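You operate a simulated robot arm through the tools that you are given. There is no shell and no other tool. Be economical: measure what you need, move in short steps, check, and stop when the job is done.

You are at the controls of a simulated two-armed robot. One attempt, no reset.

Task
Gauge the depth of the tall housing and set the stop gauge to it.
Fine: hold the stop gauge with one hand; put the depth gauge back.
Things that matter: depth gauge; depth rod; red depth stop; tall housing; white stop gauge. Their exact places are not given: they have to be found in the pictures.

The check looks at the end state, three seconds after you hand in, the way a careful person would. Anything else that was tipped, shoved, dropped, spilled or broken makes it a failure.

Robot
Two 7-joint arms with two-finger parallel grippers on one trunk, on a base that drives. Base frame: it is fixed to the floor where the robot stands at the start and does not move with it; the origin is under the middle of the robot, x ahead of it, y to its left, z up. Readings come in m, degrees, newtons and seconds.
The left shoulder is at the start at [0.06, 0.143, 0.951], the right one opposite. With the tool pointing down near the work surface each hand reaches from about 0.32 to 0.74 m from the robot's upright axis, wherever it stands, measured 20 degrees to its own side. Places, roughly: depth rod [0.6, 0, 0.9]; red depth stop [0.5, 0.2, 0.8]; tall housing [1, -0.1, 0.3]. Payload 1.57 kg a hand.
The tool frame of a hand sits at the grasp point between the pads (the TCP): z along the fingers, y along the line on which they close. The tips reach 0.03 m beyond it. Largest opening 0.11 m; finger width 0.024, thickness 0.012; the body of the gripper, 0.048 by 0.112 m, starts 0.078 m behind the TCP.
Orientation is that of the tool frame in the base frame, as a unit quaternion [x, y, z, w]. With the fingers straight down and closing along the base's y, the tool's x points along the base's -x, its y along +y and its z along -z.

Tools
- The arms move only by the tool nudge_tool. It takes "left_moves", "right_moves" or both (then of equal length, played together; a hand with none holds still); each is a list of rows, each a list of 2 entries, a list of its own where there are three numbers: the shift along the base's x, y, z in m, then the turn, a rotation vector about the base's x, y, z in degrees. In form: [[[tx, ty, tz], [wx, wy, wz]], ...]. A call has 1 to 12 rows; each row shifts and turns the commanded pose from where the row before left it. "left_grip" and "right_grip" are, for a hand that has rows, the gripper command, from -1 (fully open) to 1 (shut), values between in proportion, set as the call begins (left out, the last holds). Each row takes 0.2 s and may step no farther than 0.05 m and 8.6 degrees from the row before; otherwise, or with a gripper value out of range, the whole call is refused. A pose out of reach is approached as far as the arm can. The call stops where the force on the tool passes 70 N (or 10 N more than at its start, if that is more) or the arm is blocked; 0.2 s more then pass. Each finger travels about 0.045 m/s and halts on what it meets, pressing with about 43 N; the grip force reading is that of the motor and also rises with nothing between the fingers. The clock runs only during rows and for 0.2 s after the last one: add rows that do not move to give the fingers time. The reply holds the time, the measured pose of the TCP, the force on the tool along the base axes, the opening and the grip force, in the units named above and with some noise, with the torque about the TCP (base axes, N m) and any sound that the robot's microphone picked up.
- Cameras (640 x 400 px; columns grow to the right, rows downward): "scene" is now at [0.0505, 0.0094, 1.5645]; the picture's right is [0.12, -0.99, 0.00], its down [-0.71, -0.09, -0.70] and it looks along [0.69, 0.08, -0.72] (base axes); focal length 286 px, centre (320, 200). "left" rides on the left gripper at [0.07, -0.016, -0.141] in its tool frame; the picture's right is [0.23, 0.97, 0.00], its down [-0.86, 0.20, -0.48] and it looks along [-0.47, 0.11, 0.88] (tool axes); focal length 222 px, centre (320, 200). "right" rides on the right gripper at [0.07, 0.016, -0.141] in its tool frame; the picture's right is [-0.23, 0.97, 0.00], its down [-0.86, -0.20, -0.48] and it looks along [-0.47, -0.11, 0.88] (tool axes); focal length 222 px, centre (320, 200).
- get_image(camera): a new picture of that camera. No time passes.
- slide_trunk(by): slides the trunk up (or, below 0, down) by that many m; the arms and the scene camera ride with it, the base frame stays. It gives what a move gives, with no picture.
- drive_base(legs): drives the robot by 1 to 6 legs, each [ahead, left, turn to the left] in m, m and degrees, along the robot's own axes; the way and the turn of a leg run together, so that a leg with both is an arc; at most 1.5 m and 180 degrees a leg. The arms and the cameras ride along, it lands a little off, and it stops where it bumps. It gives what a move gives.
- head_to(pan, tilt): turns the head with the scene camera to pan (to the left, within 86 degrees either way) and tilt (down, from -29 to 69), counted from straight ahead of the robot. It gives what a move gives.
- probe_pixels(camera, pixels): for up to 12 pixels [column, row] of the newest picture of that camera ("zoom" is the newest enlarged one), the place [x, y, z] in the base frame of the surface seen there, good to about 0.002 m. No time passes.
- enlarge(camera, box): a new picture of the part [left, top, right, bottom] of that camera's present view, enlarged. No time passes.
- job_done(): hands the job in; it is judged then, once.

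Work in short steps. Measure before you move; look again where a grasp or a placing could have gone wrong, and mend it. You have 80 turns and 78 pictures in all, those below and enlarged ones among them. Open the grippers and draw the arms clear of the work before you hand the job in, unless the task says otherwise.

The tools are called after "Call:" by a JSON object that holds its "name" and its "arguments". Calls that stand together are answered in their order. nudge_tool: Moves the arms, as the interface text tells. Its arguments: {"type":"object","properties":{"left_moves":{"type":"array","items":{"type":"array"}},"left_grip":{"type":"number"},"right_moves":{"type":"array","items":{"type":"array"}},"right_grip":{"type":"number"}},"required":[]} The other tools are called the same way: slide_trunk (by) slides the trunk up or down; drive_base (legs) drives the base; head_to (pan, tilt) turns the head that bears the scene camera; get_image (camera) takes a picture; probe_pixels (camera, pixels) gives the place of the surface under pixels of a picture; enlarge (camera, box) takes an enlarged picture of a part of a camera's view; job_done () hands the job in.

At the start:

```text
clock: 0.0
left_tcp_pos: [0.4897, 0.2787, 1.0793]
left_tcp_rot: [0.0, 1.0, 0.0, 0.0]
left_wrist_force: [0.5, -0.2, 0.2]
left_wrist_torque: [-0.02, -0.02, -0.01]
left_grip_width: 0.1099
left_grip_force: 0.1
right_tcp_pos: [0.4414, -0.1326, 1.1231]
right_tcp_rot: [0.0, 1.0, -0.001, 0.0]
right_wrist_force: [1.1, 0.3, -0.1]
right_wrist_torque: [0.01, 0.0, -0.01]
right_grip_width: 0.1102
right_grip_force: 0.0
trunk travel left (down, up): [-0.55, 0.04]
robot x, y, heading: [0.0013, -0.0018, -0.2]
head pan, tilt: [6.9, 45.8]
```

scene: 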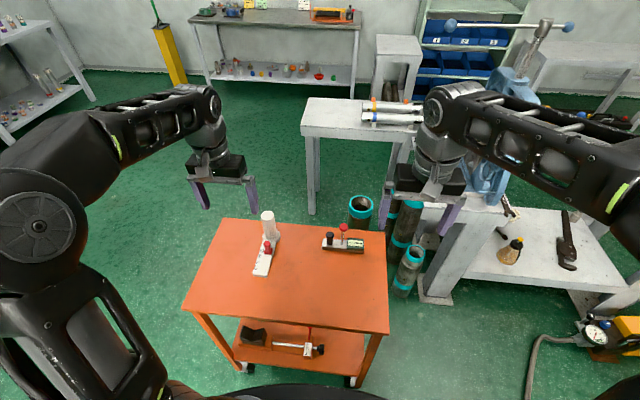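
right: 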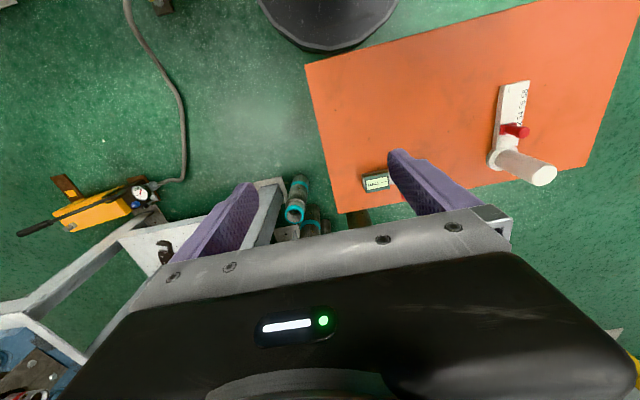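
left: 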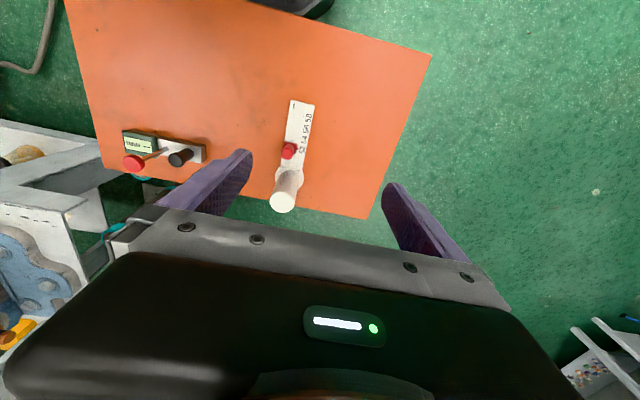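

I see an orange cart with a white bar with a red knob (about 267,250) and a gauge (343,240), and tubes standing on the floor at (360,210). I enlarge both regions.

Call:
{"name": "enlarge", "arguments": {"camera": "scene", "box": [230, 200, 390, 300]}}

Call:
{"name": "enlarge", "arguments": {"camera": "scene", "box": [330, 170, 490, 270]}}

Call:
{"name": "enlarge", "arguments": {"camera": "left", "box": [100, 80, 340, 230]}}

```text
4.00 times, centred on (310, 250) of scene
```

zoom: 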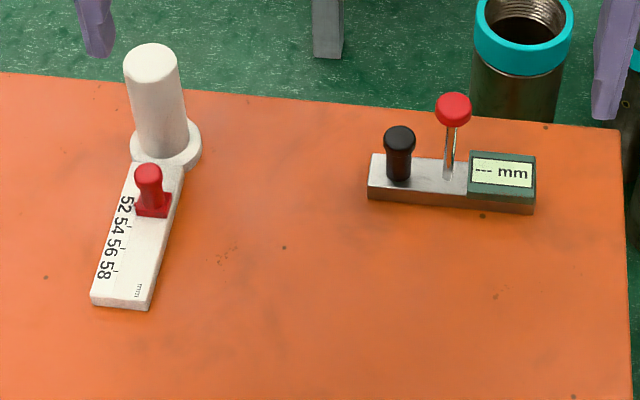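

```text
4.00 times, centred on (410, 220) of scene
```

zoom: 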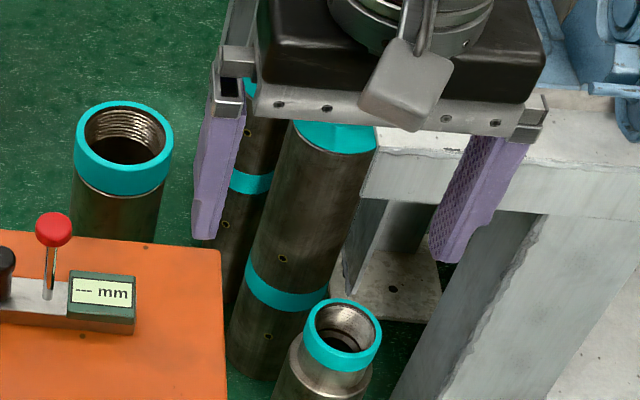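

```text
2.67 times, centred on (220, 155) of left
```

zoom: 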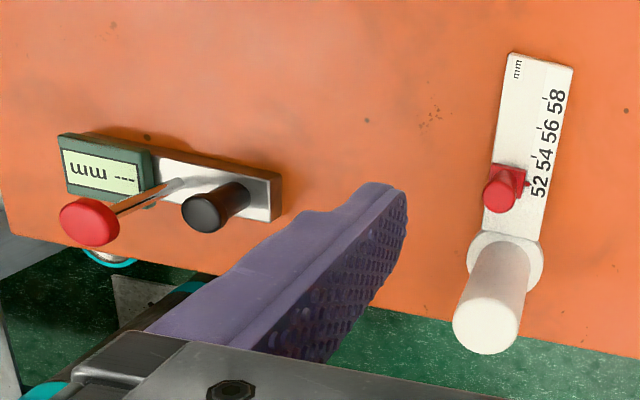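

Gauge: bar with black handle, red-capped rod and display; stop gauge: white with scale 52–58. I probe the key points on the cart, and the housings.

Call:
{"name": "enlarge", "arguments": {"camera": "scene", "box": [230, 200, 390, 300]}}

Call:
{"name": "probe_pixels", "arguments": {"camera": "zoom", "pixels": [[150, 55], [150, 180], [153, 208], [105, 300], [397, 135], [397, 180], [452, 100], [450, 176], [500, 172], [285, 248], [372, 196], [590, 200]]}}

Call:
{"name": "probe_pixels", "arguments": {"camera": "scene", "pixels": [[350, 208], [360, 197], [371, 208], [360, 219], [360, 208], [400, 250], [424, 247], [414, 245], [412, 262], [416, 255], [370, 255], [430, 180]]}}

```text
4.00 times, centred on (310, 250) of scene
```

zoom: 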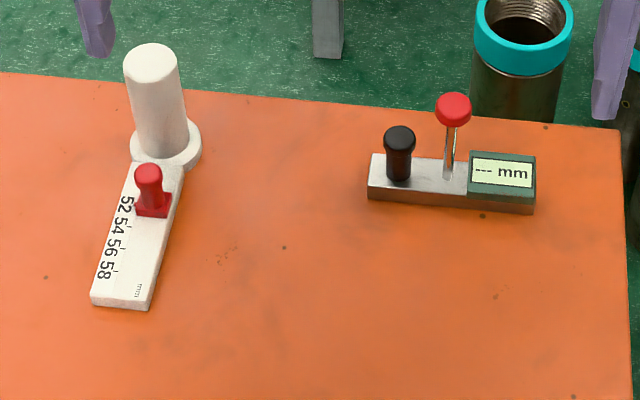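

```text
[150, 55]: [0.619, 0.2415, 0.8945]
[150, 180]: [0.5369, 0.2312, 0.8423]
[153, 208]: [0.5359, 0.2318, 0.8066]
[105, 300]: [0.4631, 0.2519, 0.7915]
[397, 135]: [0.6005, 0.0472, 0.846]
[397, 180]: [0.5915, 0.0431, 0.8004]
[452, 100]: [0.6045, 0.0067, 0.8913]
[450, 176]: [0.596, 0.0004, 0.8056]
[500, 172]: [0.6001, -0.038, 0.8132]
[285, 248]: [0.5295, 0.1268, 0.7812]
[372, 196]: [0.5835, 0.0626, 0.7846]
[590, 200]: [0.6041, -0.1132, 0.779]
```

```text
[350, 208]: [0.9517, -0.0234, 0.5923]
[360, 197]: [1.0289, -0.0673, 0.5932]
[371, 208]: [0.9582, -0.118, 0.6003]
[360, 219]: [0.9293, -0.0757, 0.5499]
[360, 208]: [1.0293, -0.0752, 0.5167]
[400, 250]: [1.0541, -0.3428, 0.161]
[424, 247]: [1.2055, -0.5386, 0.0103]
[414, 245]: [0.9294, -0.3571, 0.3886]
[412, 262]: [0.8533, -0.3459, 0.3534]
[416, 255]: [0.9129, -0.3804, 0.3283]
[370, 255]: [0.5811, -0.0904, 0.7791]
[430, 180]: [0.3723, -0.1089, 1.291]
```

The tall housing is the tube with the cyan collar at around (0.98,-0.07), top z≈0.60. It's behind the cart, so I need the cart's outline and the floor obstacles around.

Call:
{"name": "get_image", "arguments": {"camera": "scene"}}

Call:
{"name": "probe_pixels", "arguments": {"camera": "scene", "pixels": [[226, 220], [184, 308], [388, 330], [384, 232], [312, 212], [290, 180], [305, 100], [240, 300], [250, 393], [300, 397], [345, 380], [200, 215]]}}

Call:
{"name": "head_to", "arguments": {"pan": 0, "tilt": 69}}

Call:
{"name": "get_image", "arguments": {"camera": "scene"}}

```text
70 pictures are left
```

scene: 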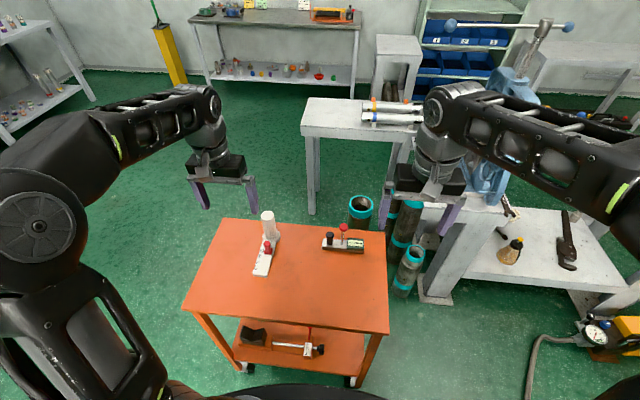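

```text
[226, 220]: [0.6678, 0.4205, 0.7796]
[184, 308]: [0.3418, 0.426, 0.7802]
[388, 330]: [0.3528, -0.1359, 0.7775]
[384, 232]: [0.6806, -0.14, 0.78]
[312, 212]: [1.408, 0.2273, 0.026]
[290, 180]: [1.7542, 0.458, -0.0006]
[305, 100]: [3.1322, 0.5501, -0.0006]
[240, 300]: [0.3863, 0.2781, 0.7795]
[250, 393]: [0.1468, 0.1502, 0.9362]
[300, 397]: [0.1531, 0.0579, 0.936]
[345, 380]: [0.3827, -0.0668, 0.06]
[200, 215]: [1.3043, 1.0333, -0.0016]
```

```text
clock: 0.9
left_tcp_pos: [0.49, 0.2795, 1.0785]
left_tcp_rot: [0.0, 1.0, 0.0, 0.0]
left_wrist_force: [0.2, 0.2, 0.0]
left_wrist_torque: [0.04, 0.01, 0.0]
left_grip_width: 0.1101
left_grip_force: 0.1
right_tcp_pos: [0.442, -0.1315, 1.1232]
right_tcp_rot: [0.001, 1.0, 0.0, 0.001]
right_wrist_force: [0.2, 0.5, 0.2]
right_wrist_torque: [-0.02, 0.01, 0.01]
right_grip_width: 0.1101
right_grip_force: 0.1
trunk travel left (down, up): [-0.55, 0.04]
robot x, y, heading: [0.0014, -0.0016, -0.0]
head pan, tilt: [0.0, 68.8]
```

```text
69 pictures are left
```

scene: 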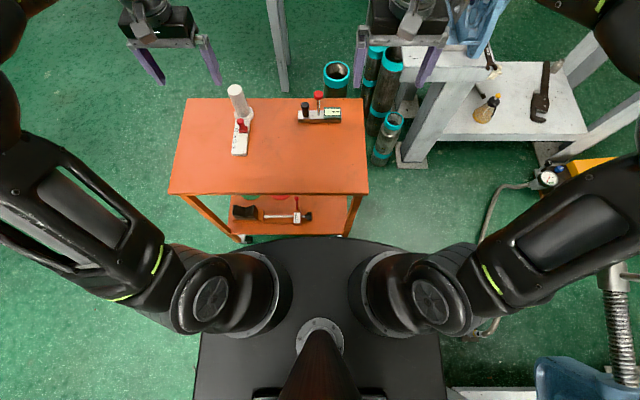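

Cart spans x 0.34–0.68, y -0.14–0.42. I plan to pick the gauge by its black handle with the left hand (closing along x), so I measure it closely first.

Call:
{"name": "enlarge", "arguments": {"camera": "scene", "box": [280, 80, 360, 130]}}

Call:
{"name": "nudge_tool", "arguments": {"left_moves": [[[0.01, -0.02, 0], [0, 0, -8.5]], [[0.01, -0.02, 0], [0, 0, -8.5]], [[0.01, -0.02, 0], [0, 0, -8.5]], [[0.01, -0.02, 0], [0, 0, -8.5]], [[0.01, -0.02, 0], [0, 0, -8.5]], [[0.01, -0.02, 0], [0, 0, -8.5]], [[0.01, -0.02, 0], [0, 0, -8.5]], [[0.01, -0.02, 0], [0, 0, -8.5]], [[0.01, -0.02, 0], [0, 0, -8.5]], [[0.01, -0.02, 0], [0, 0, -8.5]], [[0, -0.02, 0], [0, 0, -5]], [[0, 0, 0], [0, 0, 0]]], "right_moves": [[[-0.01, -0.03, 0], [0, 0, 0]], [[-0.01, -0.03, 0], [0, 0, 0]], [[-0.01, -0.03, 0], [0, 0, 0]], [[-0.01, -0.03, 0], [0, 0, 0]], [[0, -0.03, 0], [0, 0, 0]], [[0, -0.02, 0], [0, 0, 0]], [[0, 0, 0], [0, 0, 0]], [[0, 0, 0], [0, 0, 0]], [[0, 0, 0], [0, 0, 0]], [[0, 0, 0], [0, 0, 0]], [[0, 0, 0], [0, 0, 0]], [[0, 0, 0], [0, 0, 0]]]}}

```text
8.00 times, centred on (320, 105) of scene
```

zoom: 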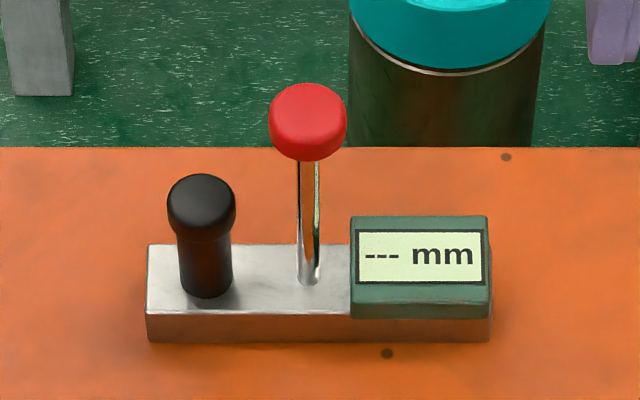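

```text
clock: 3.5
left_tcp_pos: [0.5844, 0.0869, 1.0789]
left_tcp_rot: [0.658, 0.753, 0.001, 0.001]
left_wrist_force: [-0.1, -0.3, 0.6]
left_wrist_torque: [0.0, 0.04, -0.01]
left_grip_width: 0.1102
left_grip_force: 0.1
left hand out of reach, approached as far as the arm can: row 10, 11
right_tcp_pos: [0.4004, -0.3038, 1.1243]
right_tcp_rot: [0.0, 1.0, 0.0, -0.001]
right_wrist_force: [-0.5, 0.1, -0.1]
right_wrist_torque: [0.01, 0.01, -0.02]
right_grip_width: 0.1096
right_grip_force: 0.0
trunk travel left (down, up): [-0.55, 0.04]
robot x, y, heading: [0.0017, -0.0012, 0.1]
head pan, tilt: [0.0, 68.8]
```

The left hand is at ~82° of turn near the limit at this height. I probe the handle and rod from the enlarged picture: handle head (200,205), cap (308,120).

Call:
{"name": "probe_pixels", "arguments": {"camera": "zoom", "pixels": [[201, 185], [201, 205], [172, 205], [232, 205], [201, 270], [308, 100], [308, 125], [308, 275], [149, 246], [150, 340], [486, 335], [250, 280]]}}

Call:
{"name": "nudge_tool", "arguments": {"left_moves": [[[0, -0.01, -0.04], [0, 0, 0]], [[0, -0.01, -0.04], [0, 0, 0]], [[0, 0, -0.03], [0, 0, 0]], [[0, 0, 0], [0, 0, 0]]]}}

Call:
{"name": "get_image", "arguments": {"camera": "left"}}

```text
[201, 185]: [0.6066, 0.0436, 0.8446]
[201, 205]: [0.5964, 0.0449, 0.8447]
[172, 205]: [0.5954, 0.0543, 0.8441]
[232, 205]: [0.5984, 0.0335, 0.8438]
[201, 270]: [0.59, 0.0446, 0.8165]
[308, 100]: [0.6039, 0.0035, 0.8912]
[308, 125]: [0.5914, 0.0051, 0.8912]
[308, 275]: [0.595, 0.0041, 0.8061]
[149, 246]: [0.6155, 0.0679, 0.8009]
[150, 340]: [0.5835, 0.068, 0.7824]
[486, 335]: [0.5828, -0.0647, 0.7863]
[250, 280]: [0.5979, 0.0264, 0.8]
```

```text
clock: 4.5
left_tcp_pos: [0.5829, 0.0678, 0.9684]
left_tcp_rot: [0.657, 0.754, 0.001, 0.0]
left_wrist_force: [0.1, 0.1, -0.4]
left_wrist_torque: [0.04, -0.01, 0.01]
left_grip_width: 0.1101
left_grip_force: 0.1
right_tcp_pos: [0.4025, -0.3027, 1.124]
right_tcp_rot: [0.0, 1.0, 0.0, 0.0]
right_wrist_force: [-0.1, -0.2, 0.2]
right_wrist_torque: [0.03, 0.02, 0.01]
right_grip_width: 0.1101
right_grip_force: 0.0
trunk travel left (down, up): [-0.55, 0.04]
robot x, y, heading: [-0.0041, -0.0011, -0.4]
head pan, tilt: [0.0, 68.8]
```

```text
67 pictures are left
```

left: 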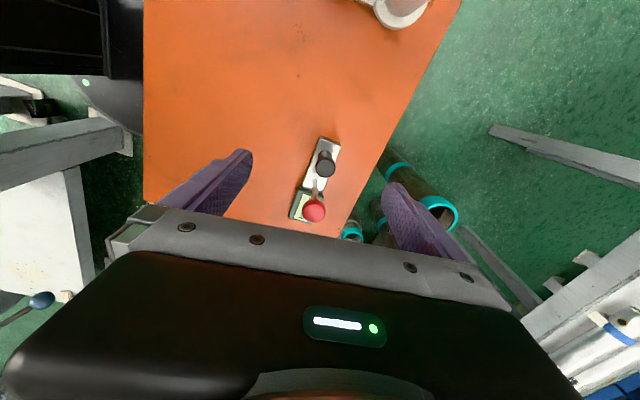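

Handle centre ≈ (0.600, 0.0445), head top z 0.844, bar top 0.80; rod cap at (0.597,0.004). I align above the handle and finish the turn.

Call:
{"name": "nudge_tool", "arguments": {"left_moves": [[[0.009, -0.012, 0], [0, 0, -4]], [[0.008, -0.0113, 0], [0, 0, -3.7]], [[0, 0, -0.03], [0, 0, 0]], [[0, 0, -0.03], [0, 0, 0]], [[0, 0, 0], [0, 0, 0]]]}}

Call:
{"name": "get_image", "arguments": {"camera": "scene"}}

Call:
{"name": "get_image", "arguments": {"camera": "left"}}

```text
clock: 5.7
left_tcp_pos: [0.6014, 0.0445, 0.9095]
left_tcp_rot: [0.706, 0.708, 0.0, 0.001]
left_wrist_force: [0.0, -0.8, 0.3]
left_wrist_torque: [-0.02, -0.01, 0.02]
left_grip_width: 0.11
left_grip_force: 0.1
right_tcp_pos: [0.4013, -0.303, 1.124]
right_tcp_rot: [0.0, 1.0, 0.0, 0.0]
right_wrist_force: [0.1, -0.3, -0.3]
right_wrist_torque: [-0.01, 0.0, 0.01]
right_grip_width: 0.1103
right_grip_force: 0.0
trunk travel left (down, up): [-0.55, 0.04]
robot x, y, heading: [-0.0041, -0.0045, -0.2]
head pan, tilt: [0.0, 68.8]
```

```text
66 pictures are left
```

scene: 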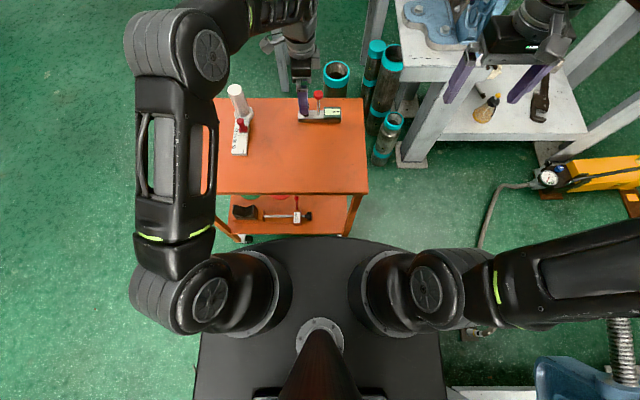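

```text
65 pictures are left
```

left: 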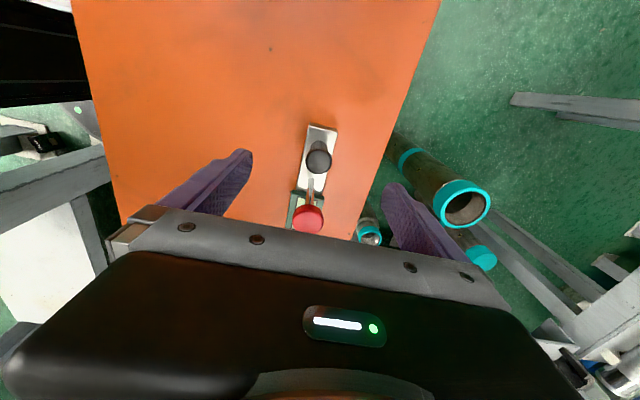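

The handle (318,158) is centred between the fingers. I descend so the tips stop just above the bar, then close.

Call:
{"name": "nudge_tool", "arguments": {"left_moves": [[[-0.001, 0, -0.03], [0, 0, 0]], [[0, 0, -0.025], [0, 0, 0]], [[0, 0, -0.017], [0, 0, 0]], [[0, 0, 0], [0, 0, 0]]]}}

Call:
{"name": "nudge_tool", "arguments": {"left_moves": [[[0, 0, 0], [0, 0, 0]], [[0, 0, 0], [0, 0, 0]], [[0, 0, 0], [0, 0, 0]], [[0, 0, 0], [0, 0, 0]], [[0, 0, 0], [0, 0, 0]], [[0, 0, 0], [0, 0, 0]], [[0, 0, 0], [0, 0, 0]], [[0, 0, 0], [0, 0, 0]]], "left_grip": 1}}

Call:
{"name": "enlarge", "arguments": {"camera": "scene", "box": [270, 60, 370, 130]}}

```text
clock: 6.7
left_tcp_pos: [0.6002, 0.0439, 0.8357]
left_tcp_rot: [0.706, 0.708, 0.0, 0.001]
left_wrist_force: [-0.5, 0.6, -0.3]
left_wrist_torque: [0.0, 0.03, 0.02]
left_grip_width: 0.11
left_grip_force: 0.1
right_tcp_pos: [0.4017, -0.3025, 1.1238]
right_tcp_rot: [0.0, 1.0, 0.0, 0.0]
right_wrist_force: [-0.7, 0.5, -0.2]
right_wrist_torque: [0.02, 0.01, 0.01]
right_grip_width: 0.11
right_grip_force: 0.0
trunk travel left (down, up): [-0.55, 0.04]
robot x, y, heading: [0.002, 0.0034, -0.3]
head pan, tilt: [0.0, 68.8]
```

```text
clock: 8.5
left_tcp_pos: [0.5996, 0.0445, 0.836]
left_tcp_rot: [0.707, 0.708, 0.001, 0.001]
left_wrist_force: [-1.4, 0.2, 0.8]
left_wrist_torque: [-0.03, 0.21, 0.01]
left_grip_width: 0.0251
left_grip_force: 36.6
right_tcp_pos: [0.4004, -0.3026, 1.1244]
right_tcp_rot: [0.0, 1.0, 0.0, 0.0]
right_wrist_force: [0.3, -0.5, 0.0]
right_wrist_torque: [-0.01, 0.0, -0.01]
right_grip_width: 0.1099
right_grip_force: 0.0
trunk travel left (down, up): [-0.55, 0.04]
robot x, y, heading: [0.0008, 0.0, 0.1]
head pan, tilt: [0.0, 68.8]
```

```text
5.71 times, centred on (320, 95) of scene
```

zoom: 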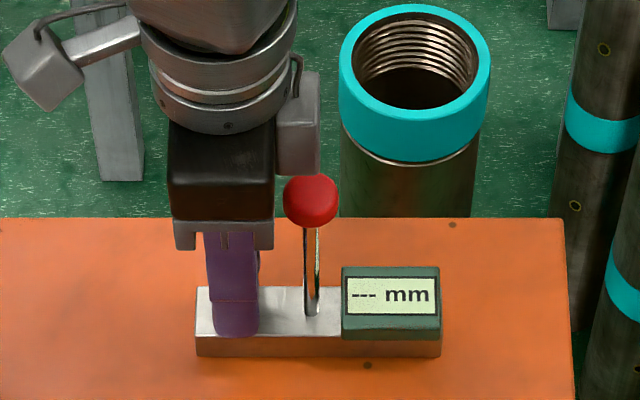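

Gripped (width 0.025). Before lifting, I probe the rim ring of the housing, then lift the gauge.

Call:
{"name": "probe_pixels", "arguments": {"camera": "zoom", "pixels": [[348, 58], [483, 58], [415, 12], [415, 112], [365, 25], [465, 25], [368, 95], [462, 95], [415, 80], [355, 58], [476, 58], [415, 150]]}}

Call:
{"name": "nudge_tool", "arguments": {"left_moves": [[[0, 0, 0.02], [0, 0, 0]], [[0, 0, 0.04], [0, 0, 0]], [[0, 0, 0.04], [0, 0, 0]], [[-0.03, 0, 0.02], [0, 0, 0]], [[-0.03, 0, 0], [0, 0, 0]], [[-0.03, 0, 0], [0, 0, 0]], [[0, 0, 0], [0, 0, 0]]]}}

Call:
{"name": "head_to", "arguments": {"pan": 45, "tilt": 45}}

Call:
{"name": "get_image", "arguments": {"camera": "scene"}}

```text
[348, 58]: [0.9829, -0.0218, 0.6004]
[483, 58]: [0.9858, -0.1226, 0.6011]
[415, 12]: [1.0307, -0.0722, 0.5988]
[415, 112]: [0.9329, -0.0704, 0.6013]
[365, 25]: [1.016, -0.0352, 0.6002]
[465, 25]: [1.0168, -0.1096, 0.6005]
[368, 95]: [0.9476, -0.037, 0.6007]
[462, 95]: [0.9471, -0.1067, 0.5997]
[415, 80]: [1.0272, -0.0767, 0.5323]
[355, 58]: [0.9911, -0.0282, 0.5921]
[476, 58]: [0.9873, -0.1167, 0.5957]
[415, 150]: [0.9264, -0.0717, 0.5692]
```

```text
clock: 10.1
left_tcp_pos: [0.5108, 0.044, 0.9565]
left_tcp_rot: [0.705, 0.709, 0.0, 0.001]
left_wrist_force: [0.7, -0.2, 0.4]
left_wrist_torque: [-0.03, 0.0, -0.01]
left_grip_width: 0.0001
left_grip_force: 21.7
right_tcp_pos: [0.4021, -0.3033, 1.1241]
right_tcp_rot: [0.0, 1.0, 0.0, 0.0]
right_wrist_force: [-0.1, -0.9, -0.5]
right_wrist_torque: [0.03, 0.03, 0.01]
right_grip_width: 0.1099
right_grip_force: 0.1
trunk travel left (down, up): [-0.55, 0.04]
robot x, y, heading: [-0.0004, -0.0011, 0.1]
head pan, tilt: [0.0, 68.8]
```

```text
clock: 11.2
left_tcp_pos: [0.5122, 0.0446, 0.9563]
left_tcp_rot: [0.707, 0.707, 0.001, 0.0]
left_wrist_force: [1.0, 1.2, 0.5]
left_wrist_torque: [0.0, -0.01, 0.01]
left_grip_width: 0.0001
left_grip_force: 21.3
right_tcp_pos: [0.401, -0.3018, 1.1243]
right_tcp_rot: [0.001, 1.0, -0.001, 0.0]
right_wrist_force: [0.7, -0.2, -0.1]
right_wrist_torque: [-0.02, -0.04, 0.0]
right_grip_width: 0.1101
right_grip_force: 0.1
trunk travel left (down, up): [-0.55, 0.04]
robot x, y, heading: [0.003, 0.0005, 0.0]
head pan, tilt: [45.0, 45.0]
```

```text
63 pictures are left
```

scene: 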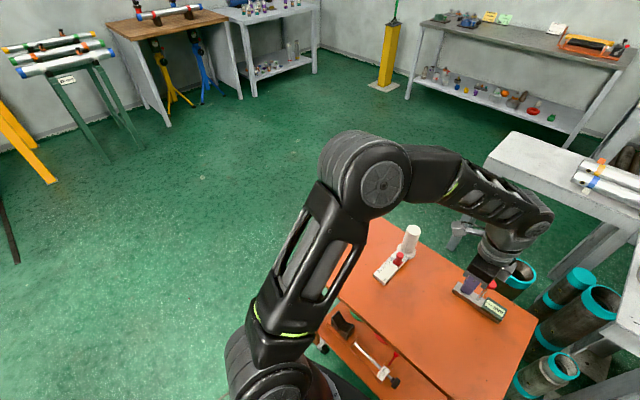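

The gripper is empty (width 0.0001): the handle slipped out. I look at how the gauge stands now.

Call:
{"name": "head_to", "arguments": {"pan": 0, "tilt": 60}}

Call:
{"name": "enlarge", "arguments": {"camera": "scene", "box": [240, 90, 400, 190]}}

Call:
{"name": "get_image", "arguments": {"camera": "left"}}

```text
clock: 12.3
left_tcp_pos: [0.5099, 0.043, 0.9572]
left_tcp_rot: [0.706, 0.708, 0.0, 0.001]
left_wrist_force: [0.4, 0.3, -0.1]
left_wrist_torque: [0.01, 0.04, 0.02]
left_grip_width: 0.0001
left_grip_force: 21.1
right_tcp_pos: [0.4012, -0.3025, 1.124]
right_tcp_rot: [0.0, 1.0, 0.001, 0.001]
right_wrist_force: [-0.2, -0.2, 0.0]
right_wrist_torque: [-0.02, 0.01, -0.01]
right_grip_width: 0.11
right_grip_force: 0.1
trunk travel left (down, up): [-0.55, 0.04]
robot x, y, heading: [0.0001, 0.0007, -0.2]
head pan, tilt: [0.0, 60.0]
```

```text
4.00 times, centred on (320, 140) of scene
```

zoom: 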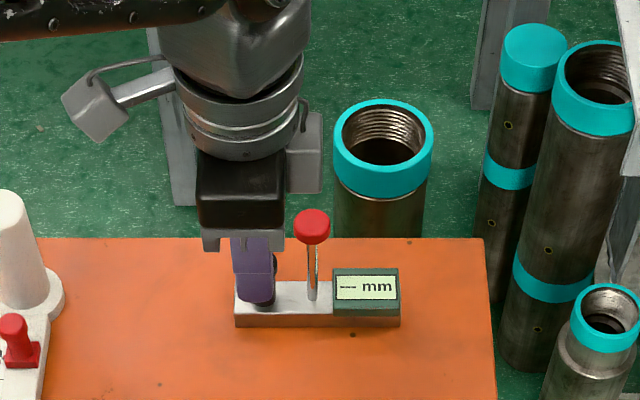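

```text
61 pictures are left
```

left: 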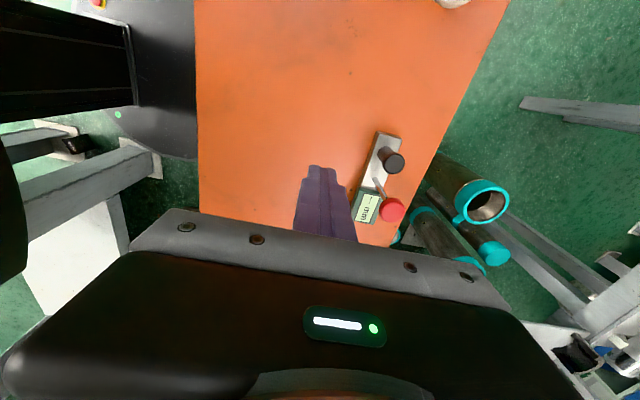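

The gauge is still on the cart upright. I check its handle shape and place closely before gripping again.

Call:
{"name": "enlarge", "arguments": {"camera": "left", "box": [345, 120, 425, 240]}}

Call:
{"name": "probe_pixels", "arguments": {"camera": "left", "pixels": [[394, 160], [388, 155], [380, 153], [379, 135], [399, 137], [371, 168], [365, 195], [391, 209], [354, 218], [377, 223]]}}

```text
3.33 times, centred on (385, 180) of left
```

zoom: 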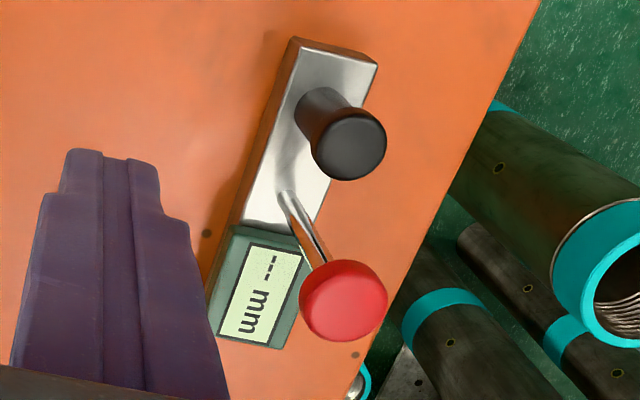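

```text
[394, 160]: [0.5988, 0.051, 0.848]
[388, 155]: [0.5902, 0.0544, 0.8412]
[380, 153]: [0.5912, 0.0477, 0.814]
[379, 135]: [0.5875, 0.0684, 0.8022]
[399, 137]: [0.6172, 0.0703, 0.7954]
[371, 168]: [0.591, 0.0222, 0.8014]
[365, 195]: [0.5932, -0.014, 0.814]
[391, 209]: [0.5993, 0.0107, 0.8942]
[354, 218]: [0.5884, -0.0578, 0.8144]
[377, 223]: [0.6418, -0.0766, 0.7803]
```

The slip likely comes from the bar's weight pivoting about the round knob. I'll instead grip the steel bar itself (sides at x 0.583/0.615) with the handle between the fingers at y≈0.042, tips just off the cart.

Call:
{"name": "nudge_tool", "arguments": {"left_moves": [[[0, 0, 0], [0, 0, 0]], [[0, 0, 0], [0, 0, 0]], [[0, 0, 0], [0, 0, 0]], [[0, 0, 0], [0, 0, 0]], [[0.03, 0, 0], [0, 0, 0]], [[0.03, 0, 0], [0, 0, 0]], [[0.03, 0, 0], [0, 0, 0]], [[0, 0, -0.04], [0, 0, 0]], [[0, 0, -0.04], [0, 0, 0]], [[0, 0, -0.03], [0, 0, 0]], [[0, 0, 0], [0, 0, 0]]], "left_grip": -1}}

Call:
{"name": "get_image", "arguments": {"camera": "left"}}

```text
clock: 14.7
left_tcp_pos: [0.6018, 0.0435, 0.8474]
left_tcp_rot: [0.706, 0.708, 0.0, 0.001]
left_wrist_force: [0.3, 0.4, 0.3]
left_wrist_torque: [0.0, -0.01, 0.01]
left_grip_width: 0.1102
left_grip_force: 0.1
right_tcp_pos: [0.4006, -0.3031, 1.1251]
right_tcp_rot: [0.0, 1.0, -0.001, 0.0]
right_wrist_force: [-0.1, -0.3, 0.4]
right_wrist_torque: [0.01, 0.01, 0.01]
right_grip_width: 0.1098
right_grip_force: 0.0
trunk travel left (down, up): [-0.55, 0.04]
robot x, y, heading: [0.0018, 0.0029, -0.2]
head pan, tilt: [0.0, 60.0]
```

```text
59 pictures are left
```

left: 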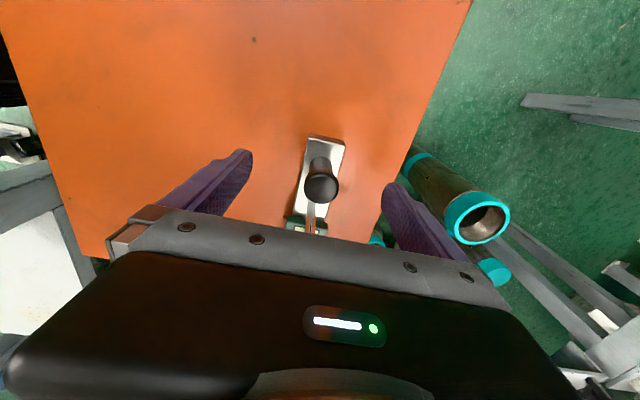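

Both fingers straddle the bar. I lower 0.031 more so tips sit ~5 mm off the cart, then close.

Call:
{"name": "nudge_tool", "arguments": {"left_moves": [[[-0.001, 0, -0.016], [0, 0, 0]], [[0, 0, -0.0155], [0, 0, 0]], [[0, 0, 0], [0, 0, 0]]]}}

Call:
{"name": "nudge_tool", "arguments": {"left_moves": [[[0, 0, 0], [0, 0, 0]], [[0, 0, 0], [0, 0, 0]], [[0, 0, 0], [0, 0, 0]], [[0, 0, 0], [0, 0, 0]], [[0, 0, 0], [0, 0, 0]], [[0, 0, 0], [0, 0, 0]], [[0, 0, 0], [0, 0, 0]], [[0, 0, 0], [0, 0, 0]], [[0, 0, 0], [0, 0, 0]]], "left_grip": 1}}

Call:
{"name": "nudge_tool", "arguments": {"left_moves": [[[0, 0, 0.002], [0, 0, 0]], [[0, 0, 0.003], [0, 0, 0]], [[0, 0, 0.005], [0, 0, 0]], [[0, 0, 0.005], [0, 0, 0]], [[0, 0, 0.005], [0, 0, 0]], [[0, 0, 0], [0, 0, 0]]]}}

Call:
{"name": "enlarge", "arguments": {"camera": "scene", "box": [240, 90, 400, 190]}}

```text
clock: 15.5
left_tcp_pos: [0.6, 0.0449, 0.8147]
left_tcp_rot: [0.706, 0.708, 0.001, 0.001]
left_wrist_force: [-1.3, 0.7, 0.0]
left_wrist_torque: [0.03, 0.0, -0.04]
left_grip_width: 0.1099
left_grip_force: 0.0
right_tcp_pos: [0.4015, -0.3019, 1.1239]
right_tcp_rot: [0.0, 1.0, 0.0, 0.0]
right_wrist_force: [-0.1, -0.1, 0.1]
right_wrist_torque: [0.0, 0.0, 0.02]
right_grip_width: 0.1101
right_grip_force: 0.1
trunk travel left (down, up): [-0.55, 0.04]
robot x, y, heading: [0.0015, 0.0025, -0.2]
head pan, tilt: [0.0, 60.0]
```

```text
clock: 17.5
left_tcp_pos: [0.5989, 0.0429, 0.8162]
left_tcp_rot: [0.707, 0.707, 0.0, 0.002]
left_wrist_force: [0.5, -0.1, 1.2]
left_wrist_torque: [-0.01, -0.02, 0.12]
left_grip_width: 0.0334
left_grip_force: 41.3
right_tcp_pos: [0.4008, -0.3015, 1.1239]
right_tcp_rot: [0.0, 1.0, 0.001, 0.0]
right_wrist_force: [-0.2, -0.8, -0.2]
right_wrist_torque: [-0.04, -0.03, 0.01]
right_grip_width: 0.1102
right_grip_force: 0.0
trunk travel left (down, up): [-0.55, 0.04]
robot x, y, heading: [0.0021, 0.0012, -0.0]
head pan, tilt: [0.0, 60.0]
```

```text
clock: 18.9
left_tcp_pos: [0.6, 0.044, 0.8348]
left_tcp_rot: [0.707, 0.707, -0.001, 0.0]
left_wrist_force: [-0.3, -0.4, -5.4]
left_wrist_torque: [0.17, 0.02, 0.03]
left_grip_width: 0.0339
left_grip_force: 41.4
right_tcp_pos: [0.4016, -0.3019, 1.1249]
right_tcp_rot: [0.0, 1.0, 0.0, 0.0]
right_wrist_force: [0.0, 0.5, -0.4]
right_wrist_torque: [0.0, -0.02, 0.01]
right_grip_width: 0.11
right_grip_force: 0.2
trunk travel left (down, up): [-0.55, 0.04]
robot x, y, heading: [-0.0014, -0.0013, -0.2]
head pan, tilt: [0.0, 60.0]
```

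```text
4.00 times, centred on (320, 140) of scene
```

zoom: 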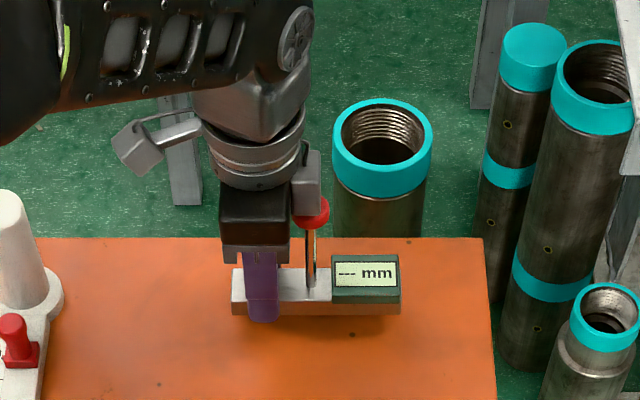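

The gauge is held level, ~5.4 N. I lift it and draw it in, then look down to learn my own base's footprint before driving.

Call:
{"name": "nudge_tool", "arguments": {"left_moves": [[[0, 0, 0.015], [0, 0, 0]], [[0, 0, 0.025], [0, 0, 0]], [[0, 0, 0.03], [0, 0, 0]], [[0, 0, 0.03], [0, 0, 0]], [[-0.02, 0, 0.02], [0, 0, 0]], [[-0.03, 0.01, 0], [0, 0, 0]], [[-0.03, 0.01, 0], [0, 0, 0]], [[-0.02, 0.01, 0], [0, 0, 0]], [[0, 0, 0], [0, 0, 0]]]}}

Call:
{"name": "head_to", "arguments": {"pan": 0, "tilt": 69}}

Call:
{"name": "get_image", "arguments": {"camera": "scene"}}

Call:
{"name": "probe_pixels", "arguments": {"camera": "scene", "pixels": [[320, 245], [320, 300], [205, 350], [435, 350], [200, 380], [350, 65], [285, 60], [400, 245], [300, 260]]}}

```text
clock: 20.9
left_tcp_pos: [0.4999, 0.0742, 0.9542]
left_tcp_rot: [0.706, 0.708, 0.0, 0.0]
left_wrist_force: [0.3, -0.1, -4.1]
left_wrist_torque: [0.19, -0.02, -0.01]
left_grip_width: 0.0335
left_grip_force: 41.7
right_tcp_pos: [0.4015, -0.3031, 1.1231]
right_tcp_rot: [0.0, 1.0, 0.0, 0.0]
right_wrist_force: [0.0, -0.6, -0.2]
right_wrist_torque: [0.03, -0.03, 0.02]
right_grip_width: 0.1099
right_grip_force: 0.0
trunk travel left (down, up): [-0.55, 0.04]
robot x, y, heading: [0.002, 0.0002, 0.5]
head pan, tilt: [0.0, 60.0]
```

```text
clock: 21.6
left_tcp_pos: [0.5008, 0.0756, 0.9533]
left_tcp_rot: [0.706, 0.708, 0.001, 0.001]
left_wrist_force: [-0.4, -0.4, -4.9]
left_wrist_torque: [0.19, -0.01, 0.02]
left_grip_width: 0.0338
left_grip_force: 42.0
right_tcp_pos: [0.4026, -0.303, 1.1237]
right_tcp_rot: [0.0, 1.0, 0.001, 0.0]
right_wrist_force: [0.5, 0.0, 1.0]
right_wrist_torque: [-0.05, -0.02, -0.01]
right_grip_width: 0.1098
right_grip_force: 0.1
trunk travel left (down, up): [-0.55, 0.04]
robot x, y, heading: [0.002, 0.0007, 0.3]
head pan, tilt: [0.0, 68.8]
```

```text
57 pictures are left
```

scene: 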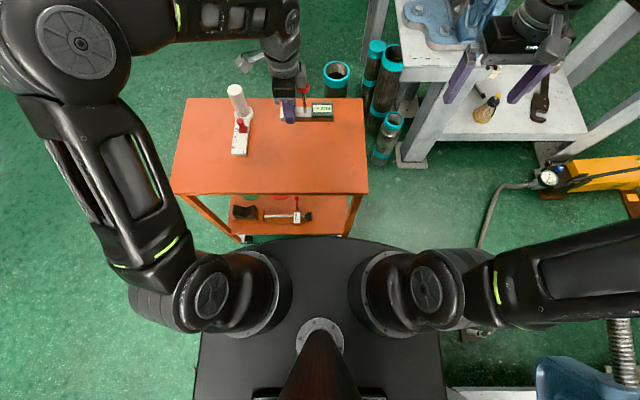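

```text
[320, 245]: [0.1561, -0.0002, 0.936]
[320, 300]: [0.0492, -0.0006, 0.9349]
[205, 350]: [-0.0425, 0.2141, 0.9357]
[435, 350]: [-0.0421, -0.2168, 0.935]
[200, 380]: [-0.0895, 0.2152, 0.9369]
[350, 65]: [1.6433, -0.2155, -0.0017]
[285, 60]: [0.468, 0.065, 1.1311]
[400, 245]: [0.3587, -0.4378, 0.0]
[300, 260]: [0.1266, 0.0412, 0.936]
```

My torso is ±0.22 m wide; the floor to the left of the cart is clear. I drive slightly back and left around the cart, then ahead and turn right toward the housing.

Call:
{"name": "drive_base", "arguments": {"legs": [[-0.08, 0.0, 0], [0, 1.15, 0], [1.06, 0, 0], [0, 0, -90]]}}

Call:
{"name": "head_to", "arguments": {"pan": 0, "tilt": 45}}

Call:
{"name": "get_image", "arguments": {"camera": "scene"}}

```text
clock: 37.1
left_tcp_pos: [1.0272, 0.6611, 0.9558]
left_tcp_rot: [1.0, -0.012, 0.0, 0.001]
left_wrist_force: [-0.2, 0.5, -4.0]
left_wrist_torque: [0.02, -0.19, 0.0]
left_grip_width: 0.0337
left_grip_force: 41.8
right_tcp_pos: [0.6514, 0.7697, 1.1246]
right_tcp_rot: [0.716, 0.698, 0.0, 0.0]
right_wrist_force: [0.8, 0.5, 0.7]
right_wrist_torque: [-0.01, 0.0, -0.01]
right_grip_width: 0.11
right_grip_force: 0.0
trunk travel left (down, up): [-0.55, 0.04]
robot x, y, heading: [0.9676, 1.1634, -91.6]
head pan, tilt: [0.0, 68.8]
```

```text
clock: 38.0
left_tcp_pos: [1.0284, 0.6599, 0.9542]
left_tcp_rot: [1.0, -0.012, 0.0, 0.0]
left_wrist_force: [0.4, 0.2, -4.5]
left_wrist_torque: [0.03, -0.2, -0.04]
left_grip_width: 0.0335
left_grip_force: 41.3
right_tcp_pos: [0.654, 0.7694, 1.1244]
right_tcp_rot: [0.717, 0.697, 0.0, 0.0]
right_wrist_force: [0.3, 0.4, 0.1]
right_wrist_torque: [-0.01, 0.02, 0.01]
right_grip_width: 0.11
right_grip_force: 0.0
trunk travel left (down, up): [-0.55, 0.04]
robot x, y, heading: [0.9664, 1.1618, -91.5]
head pan, tilt: [0.0, 45.0]
```

```text
56 pictures are left
```

scene: 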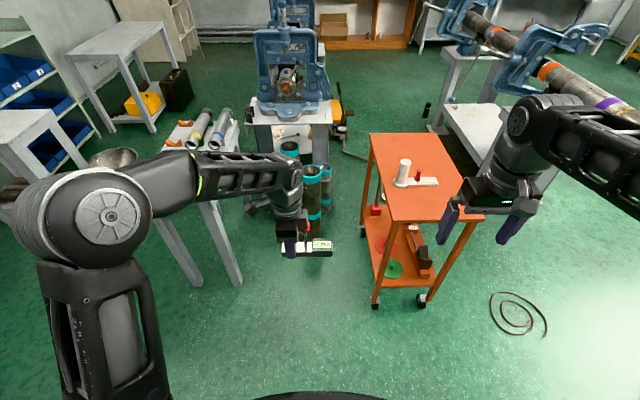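

I check the clearances: table edge, bench leg, my elbow and my base front.

Call:
{"name": "probe_pixels", "arguments": {"camera": "scene", "pixels": [[238, 285], [205, 200], [160, 160], [110, 215], [150, 200], [310, 397], [200, 185], [240, 130], [220, 120], [300, 165], [445, 215], [404, 165]]}}

Call:
{"name": "drive_base", "arguments": {"legs": [[0.35, 0, 1.5]]}}

Call:
{"name": "get_image", "arguments": {"camera": "scene"}}

```text
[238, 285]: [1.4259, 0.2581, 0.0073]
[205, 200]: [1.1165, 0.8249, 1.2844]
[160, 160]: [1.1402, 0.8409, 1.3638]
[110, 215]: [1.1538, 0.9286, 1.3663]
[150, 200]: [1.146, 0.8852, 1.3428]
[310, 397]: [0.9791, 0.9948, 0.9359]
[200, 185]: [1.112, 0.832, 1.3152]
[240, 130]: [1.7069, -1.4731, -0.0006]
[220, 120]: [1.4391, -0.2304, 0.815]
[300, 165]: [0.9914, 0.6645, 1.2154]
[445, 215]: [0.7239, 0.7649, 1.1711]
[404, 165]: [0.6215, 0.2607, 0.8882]
```

```text
clock: 40.2
left_tcp_pos: [1.0316, 0.3081, 0.9538]
left_tcp_rot: [1.0, -0.002, 0.0, 0.0]
left_wrist_force: [-0.7, -0.5, -3.9]
left_wrist_torque: [0.05, -0.21, 0.0]
left_grip_width: 0.0337
left_grip_force: 41.3
right_tcp_pos: [0.6542, 0.4096, 1.1236]
right_tcp_rot: [0.709, 0.705, 0.001, -0.001]
right_wrist_force: [0.3, -0.1, 0.2]
right_wrist_torque: [0.01, -0.02, 0.01]
right_grip_width: 0.1098
right_grip_force: 0.1
trunk travel left (down, up): [-0.55, 0.04]
robot x, y, heading: [0.9609, 0.8127, -90.3]
head pan, tilt: [0.0, 45.0]
```

```text
55 pictures are left
```

scene: 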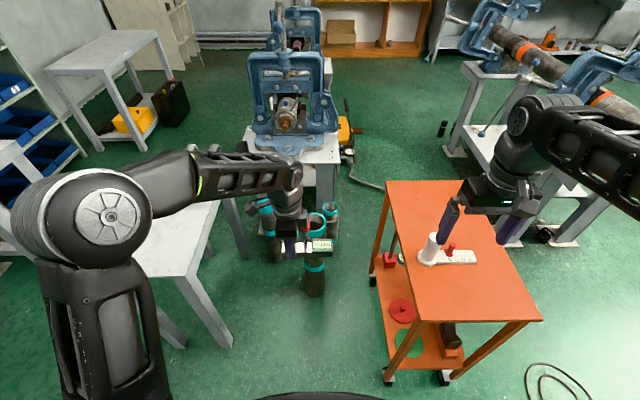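

Elbow stays high and narrow. I shift a bit left (+x) to keep the base off the cart leg, then go ahead 0.27 m.

Call:
{"name": "drive_base", "arguments": {"legs": [[0, 0.05, 0.3], [0.27, 0, 0]]}}

Call:
{"name": "head_to", "arguments": {"pan": 0, "tilt": 60}}

Call:
{"name": "get_image", "arguments": {"camera": "scene"}}

```text
clock: 42.7
left_tcp_pos: [1.0843, 0.0394, 0.9542]
left_tcp_rot: [1.0, 0.0, 0.0, 0.0]
left_wrist_force: [0.1, 0.6, -4.7]
left_wrist_torque: [0.0, -0.15, -0.03]
left_grip_width: 0.0334
left_grip_force: 41.0
right_tcp_pos: [0.7062, 0.1371, 1.1241]
right_tcp_rot: [0.708, 0.706, 0.0, -0.001]
right_wrist_force: [0.2, -0.4, 0.1]
right_wrist_torque: [0.01, 0.0, 0.04]
right_grip_width: 0.1102
right_grip_force: 0.1
trunk travel left (down, up): [-0.55, 0.04]
robot x, y, heading: [1.0083, 0.5362, -90.2]
head pan, tilt: [0.0, 45.0]
```

```text
clock: 43.5
left_tcp_pos: [1.0823, 0.0381, 0.9548]
left_tcp_rot: [1.0, -0.001, 0.0, 0.0]
left_wrist_force: [0.8, -0.2, -3.8]
left_wrist_torque: [0.03, -0.18, 0.01]
left_grip_width: 0.0338
left_grip_force: 41.2
right_tcp_pos: [0.7065, 0.1386, 1.1232]
right_tcp_rot: [0.709, 0.705, -0.001, -0.001]
right_wrist_force: [-0.2, 0.2, 0.4]
right_wrist_torque: [0.02, -0.01, 0.01]
right_grip_width: 0.11
right_grip_force: 0.0
trunk travel left (down, up): [-0.55, 0.04]
robot x, y, heading: [1.0087, 0.5429, -90.1]
head pan, tilt: [0.0, 60.0]
```

```text
54 pictures are left
```

scene: 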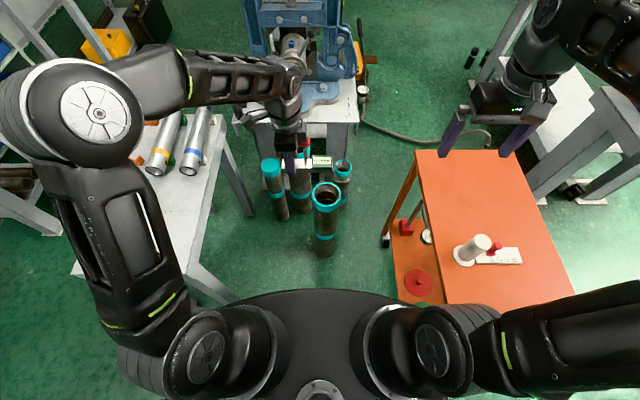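

The housing mouth is at (327,193), the gauge at (310,162). I measure both in this view.

Call:
{"name": "enlarge", "arguments": {"camera": "scene", "box": [256, 130, 384, 210]}}

Call:
{"name": "slide_trunk", "arguments": {"by": -0.12}}

```text
5.00 times, centred on (320, 170) of scene
```

zoom: 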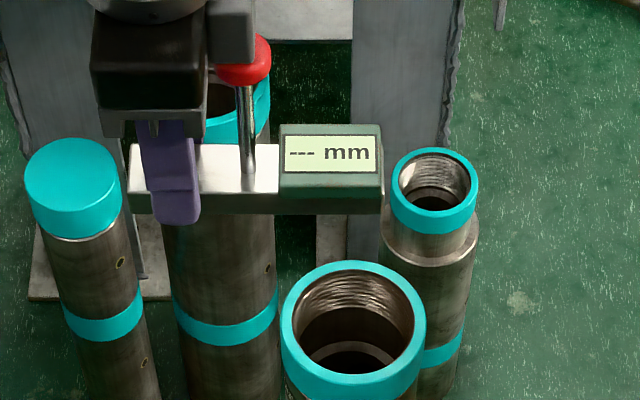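

```text
clock: 45.0
left_tcp_pos: [1.0837, 0.0392, 0.8341]
left_tcp_rot: [1.0, 0.0, 0.0, 0.0]
left_wrist_force: [-0.5, 0.6, -3.1]
left_wrist_torque: [0.0, -0.19, 0.04]
left_grip_width: 0.0336
left_grip_force: 41.3
right_tcp_pos: [0.7059, 0.1393, 1.005]
right_tcp_rot: [0.709, 0.706, 0.0, 0.0]
right_wrist_force: [-0.4, -0.2, 0.4]
right_wrist_torque: [0.04, -0.04, 0.01]
right_grip_width: 0.11
right_grip_force: 0.0
trunk travel left (down, up): [-0.43, 0.16]
robot x, y, heading: [1.0086, 0.5404, -90.2]
head pan, tilt: [0.0, 60.0]
```

Inside the bore there is a ledge ring visible at about zoom (350,360). I look closer and probe the interior.

Call:
{"name": "enlarge", "arguments": {"camera": "scene", "box": [290, 150, 370, 200]}}

Call:
{"name": "get_image", "arguments": {"camera": "left"}}

```text
8.00 times, centred on (330, 175) of scene
```

zoom: 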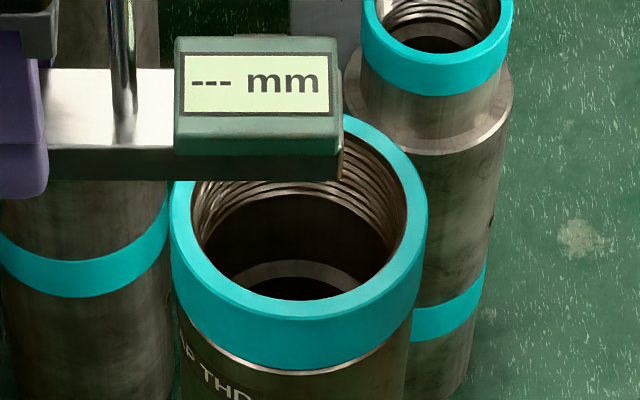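

```text
51 pictures are left
```

left: 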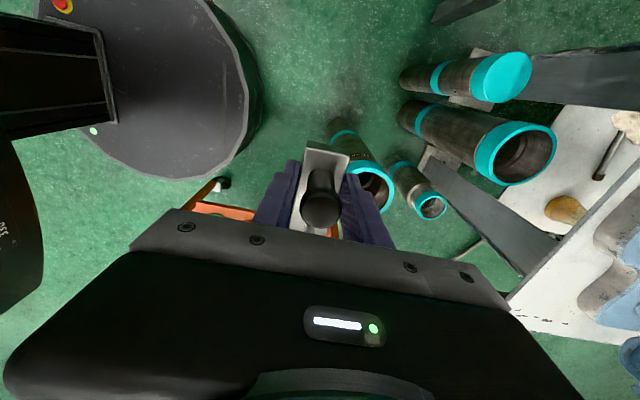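

I probe the rim (several points) and the interior ring at (310,270) and the dark centre (290,285).

Call:
{"name": "probe_pixels", "arguments": {"camera": "zoom", "pixels": [[180, 230], [418, 215], [300, 307], [205, 280], [385, 275], [300, 200], [300, 235], [300, 255], [300, 268], [290, 285], [250, 280], [345, 280]]}}

Call:
{"name": "enlarge", "arguments": {"camera": "scene", "box": [305, 180, 353, 240]}}

```text
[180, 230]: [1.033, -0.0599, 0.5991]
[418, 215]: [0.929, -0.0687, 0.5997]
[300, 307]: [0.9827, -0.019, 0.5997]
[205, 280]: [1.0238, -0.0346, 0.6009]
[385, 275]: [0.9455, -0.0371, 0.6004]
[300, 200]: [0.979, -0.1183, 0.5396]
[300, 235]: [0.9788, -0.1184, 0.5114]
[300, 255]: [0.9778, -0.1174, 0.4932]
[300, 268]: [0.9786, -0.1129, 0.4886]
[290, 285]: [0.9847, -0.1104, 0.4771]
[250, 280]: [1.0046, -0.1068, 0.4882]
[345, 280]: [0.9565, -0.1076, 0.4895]
```

```text
6.67 times, centred on (329, 210) of scene
```

zoom: 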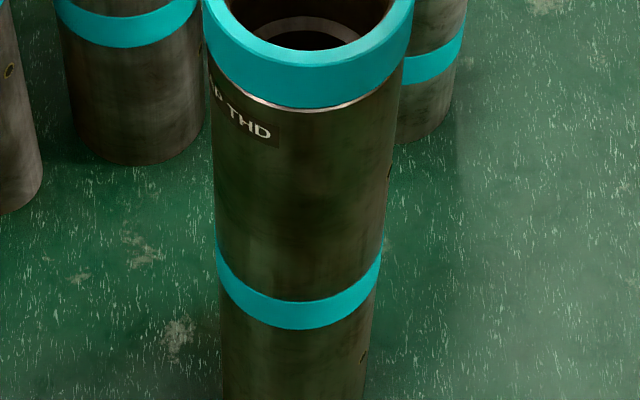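

The visible ledge is at depth ~0.11 m with a deeper dark centre, so I want to look straight down the bore with the right-hand camera. I move the left hand aside and bring the right hand over.

Call:
{"name": "nudge_tool", "arguments": {"left_moves": [[[0.02, 0.02, 0.02], [0, 0, 0]], [[0.02, 0.02, 0.02], [0, 0, 0]], [[0.02, 0.02, 0.01], [0, 0, 0]], [[0.02, 0.01, 0], [0, 0, 0]], [[0, 0, 0], [0, 0, 0]], [[0, 0, 0], [0, 0, 0]], [[0, 0, 0], [0, 0, 0]], [[0, 0, 0], [0, 0, 0]], [[0, 0, 0], [0, 0, 0]]], "right_moves": [[[0.03, -0.03, 0], [0, 0, 0]], [[0.03, -0.03, 0], [0, 0, 0]], [[0.03, -0.03, 0], [0, 0, 0]], [[0.03, -0.03, 0], [0, 0, 0]], [[0.03, -0.03, 0], [0, 0, 0]], [[0.03, -0.03, 0], [0, 0, 0]], [[0.03, -0.02, 0], [0, 0, 0]], [[0.03, -0.02, 0], [0, 0, 0]], [[0.02, 0, 0], [0, 0, 0]]]}}

Call:
{"name": "get_image", "arguments": {"camera": "right"}}

```text
clock: 47.0
left_tcp_pos: [1.1631, 0.1071, 0.8844]
left_tcp_rot: [1.0, 0.0, 0.0, 0.0]
left_wrist_force: [-1.0, 0.6, -3.6]
left_wrist_torque: [0.0, -0.18, -0.05]
left_grip_width: 0.0336
left_grip_force: 41.1
right_tcp_pos: [0.8484, 0.0183, 1.0049]
right_tcp_rot: [0.708, 0.706, -0.001, 0.001]
right_wrist_force: [-0.2, 0.2, -0.4]
right_wrist_torque: [0.0, 0.03, 0.05]
right_grip_width: 0.11
right_grip_force: 0.1
right hand out of reach, approached as far as the arm can: row 5, 6, 7, 8
trunk travel left (down, up): [-0.43, 0.16]
robot x, y, heading: [1.0108, 0.5373, -90.3]
head pan, tilt: [0.0, 60.0]
```

```text
49 pictures are left
```

right: 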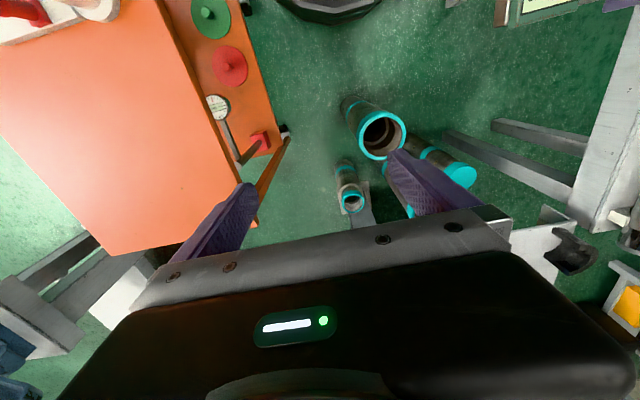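

The bore is visible at (380,133). I enlarge and probe its inside.

Call:
{"name": "enlarge", "arguments": {"camera": "right", "box": [340, 95, 420, 165]}}

Call:
{"name": "probe_pixels", "arguments": {"camera": "right", "pixels": [[377, 131], [380, 138], [372, 128], [383, 130], [376, 136], [384, 145], [370, 123], [389, 124], [372, 140]]}}

```text
5.71 times, centred on (380, 130) of right
```

zoom: 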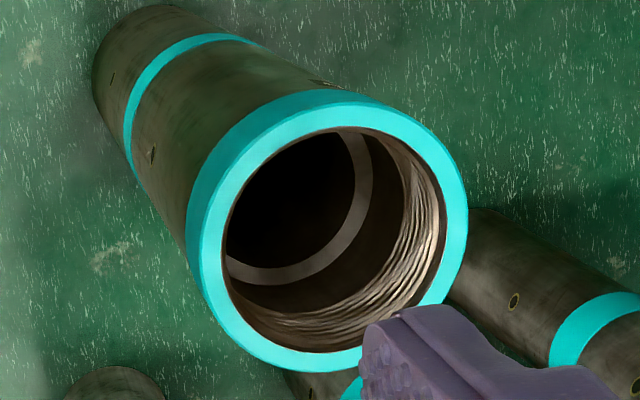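

```text
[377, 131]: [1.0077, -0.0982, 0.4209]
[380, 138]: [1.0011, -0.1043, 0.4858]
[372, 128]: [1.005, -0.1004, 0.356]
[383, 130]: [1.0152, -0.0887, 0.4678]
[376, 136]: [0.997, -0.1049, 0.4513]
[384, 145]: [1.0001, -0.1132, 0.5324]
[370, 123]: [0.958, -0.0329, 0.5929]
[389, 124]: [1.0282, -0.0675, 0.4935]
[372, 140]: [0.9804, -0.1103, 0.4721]
```

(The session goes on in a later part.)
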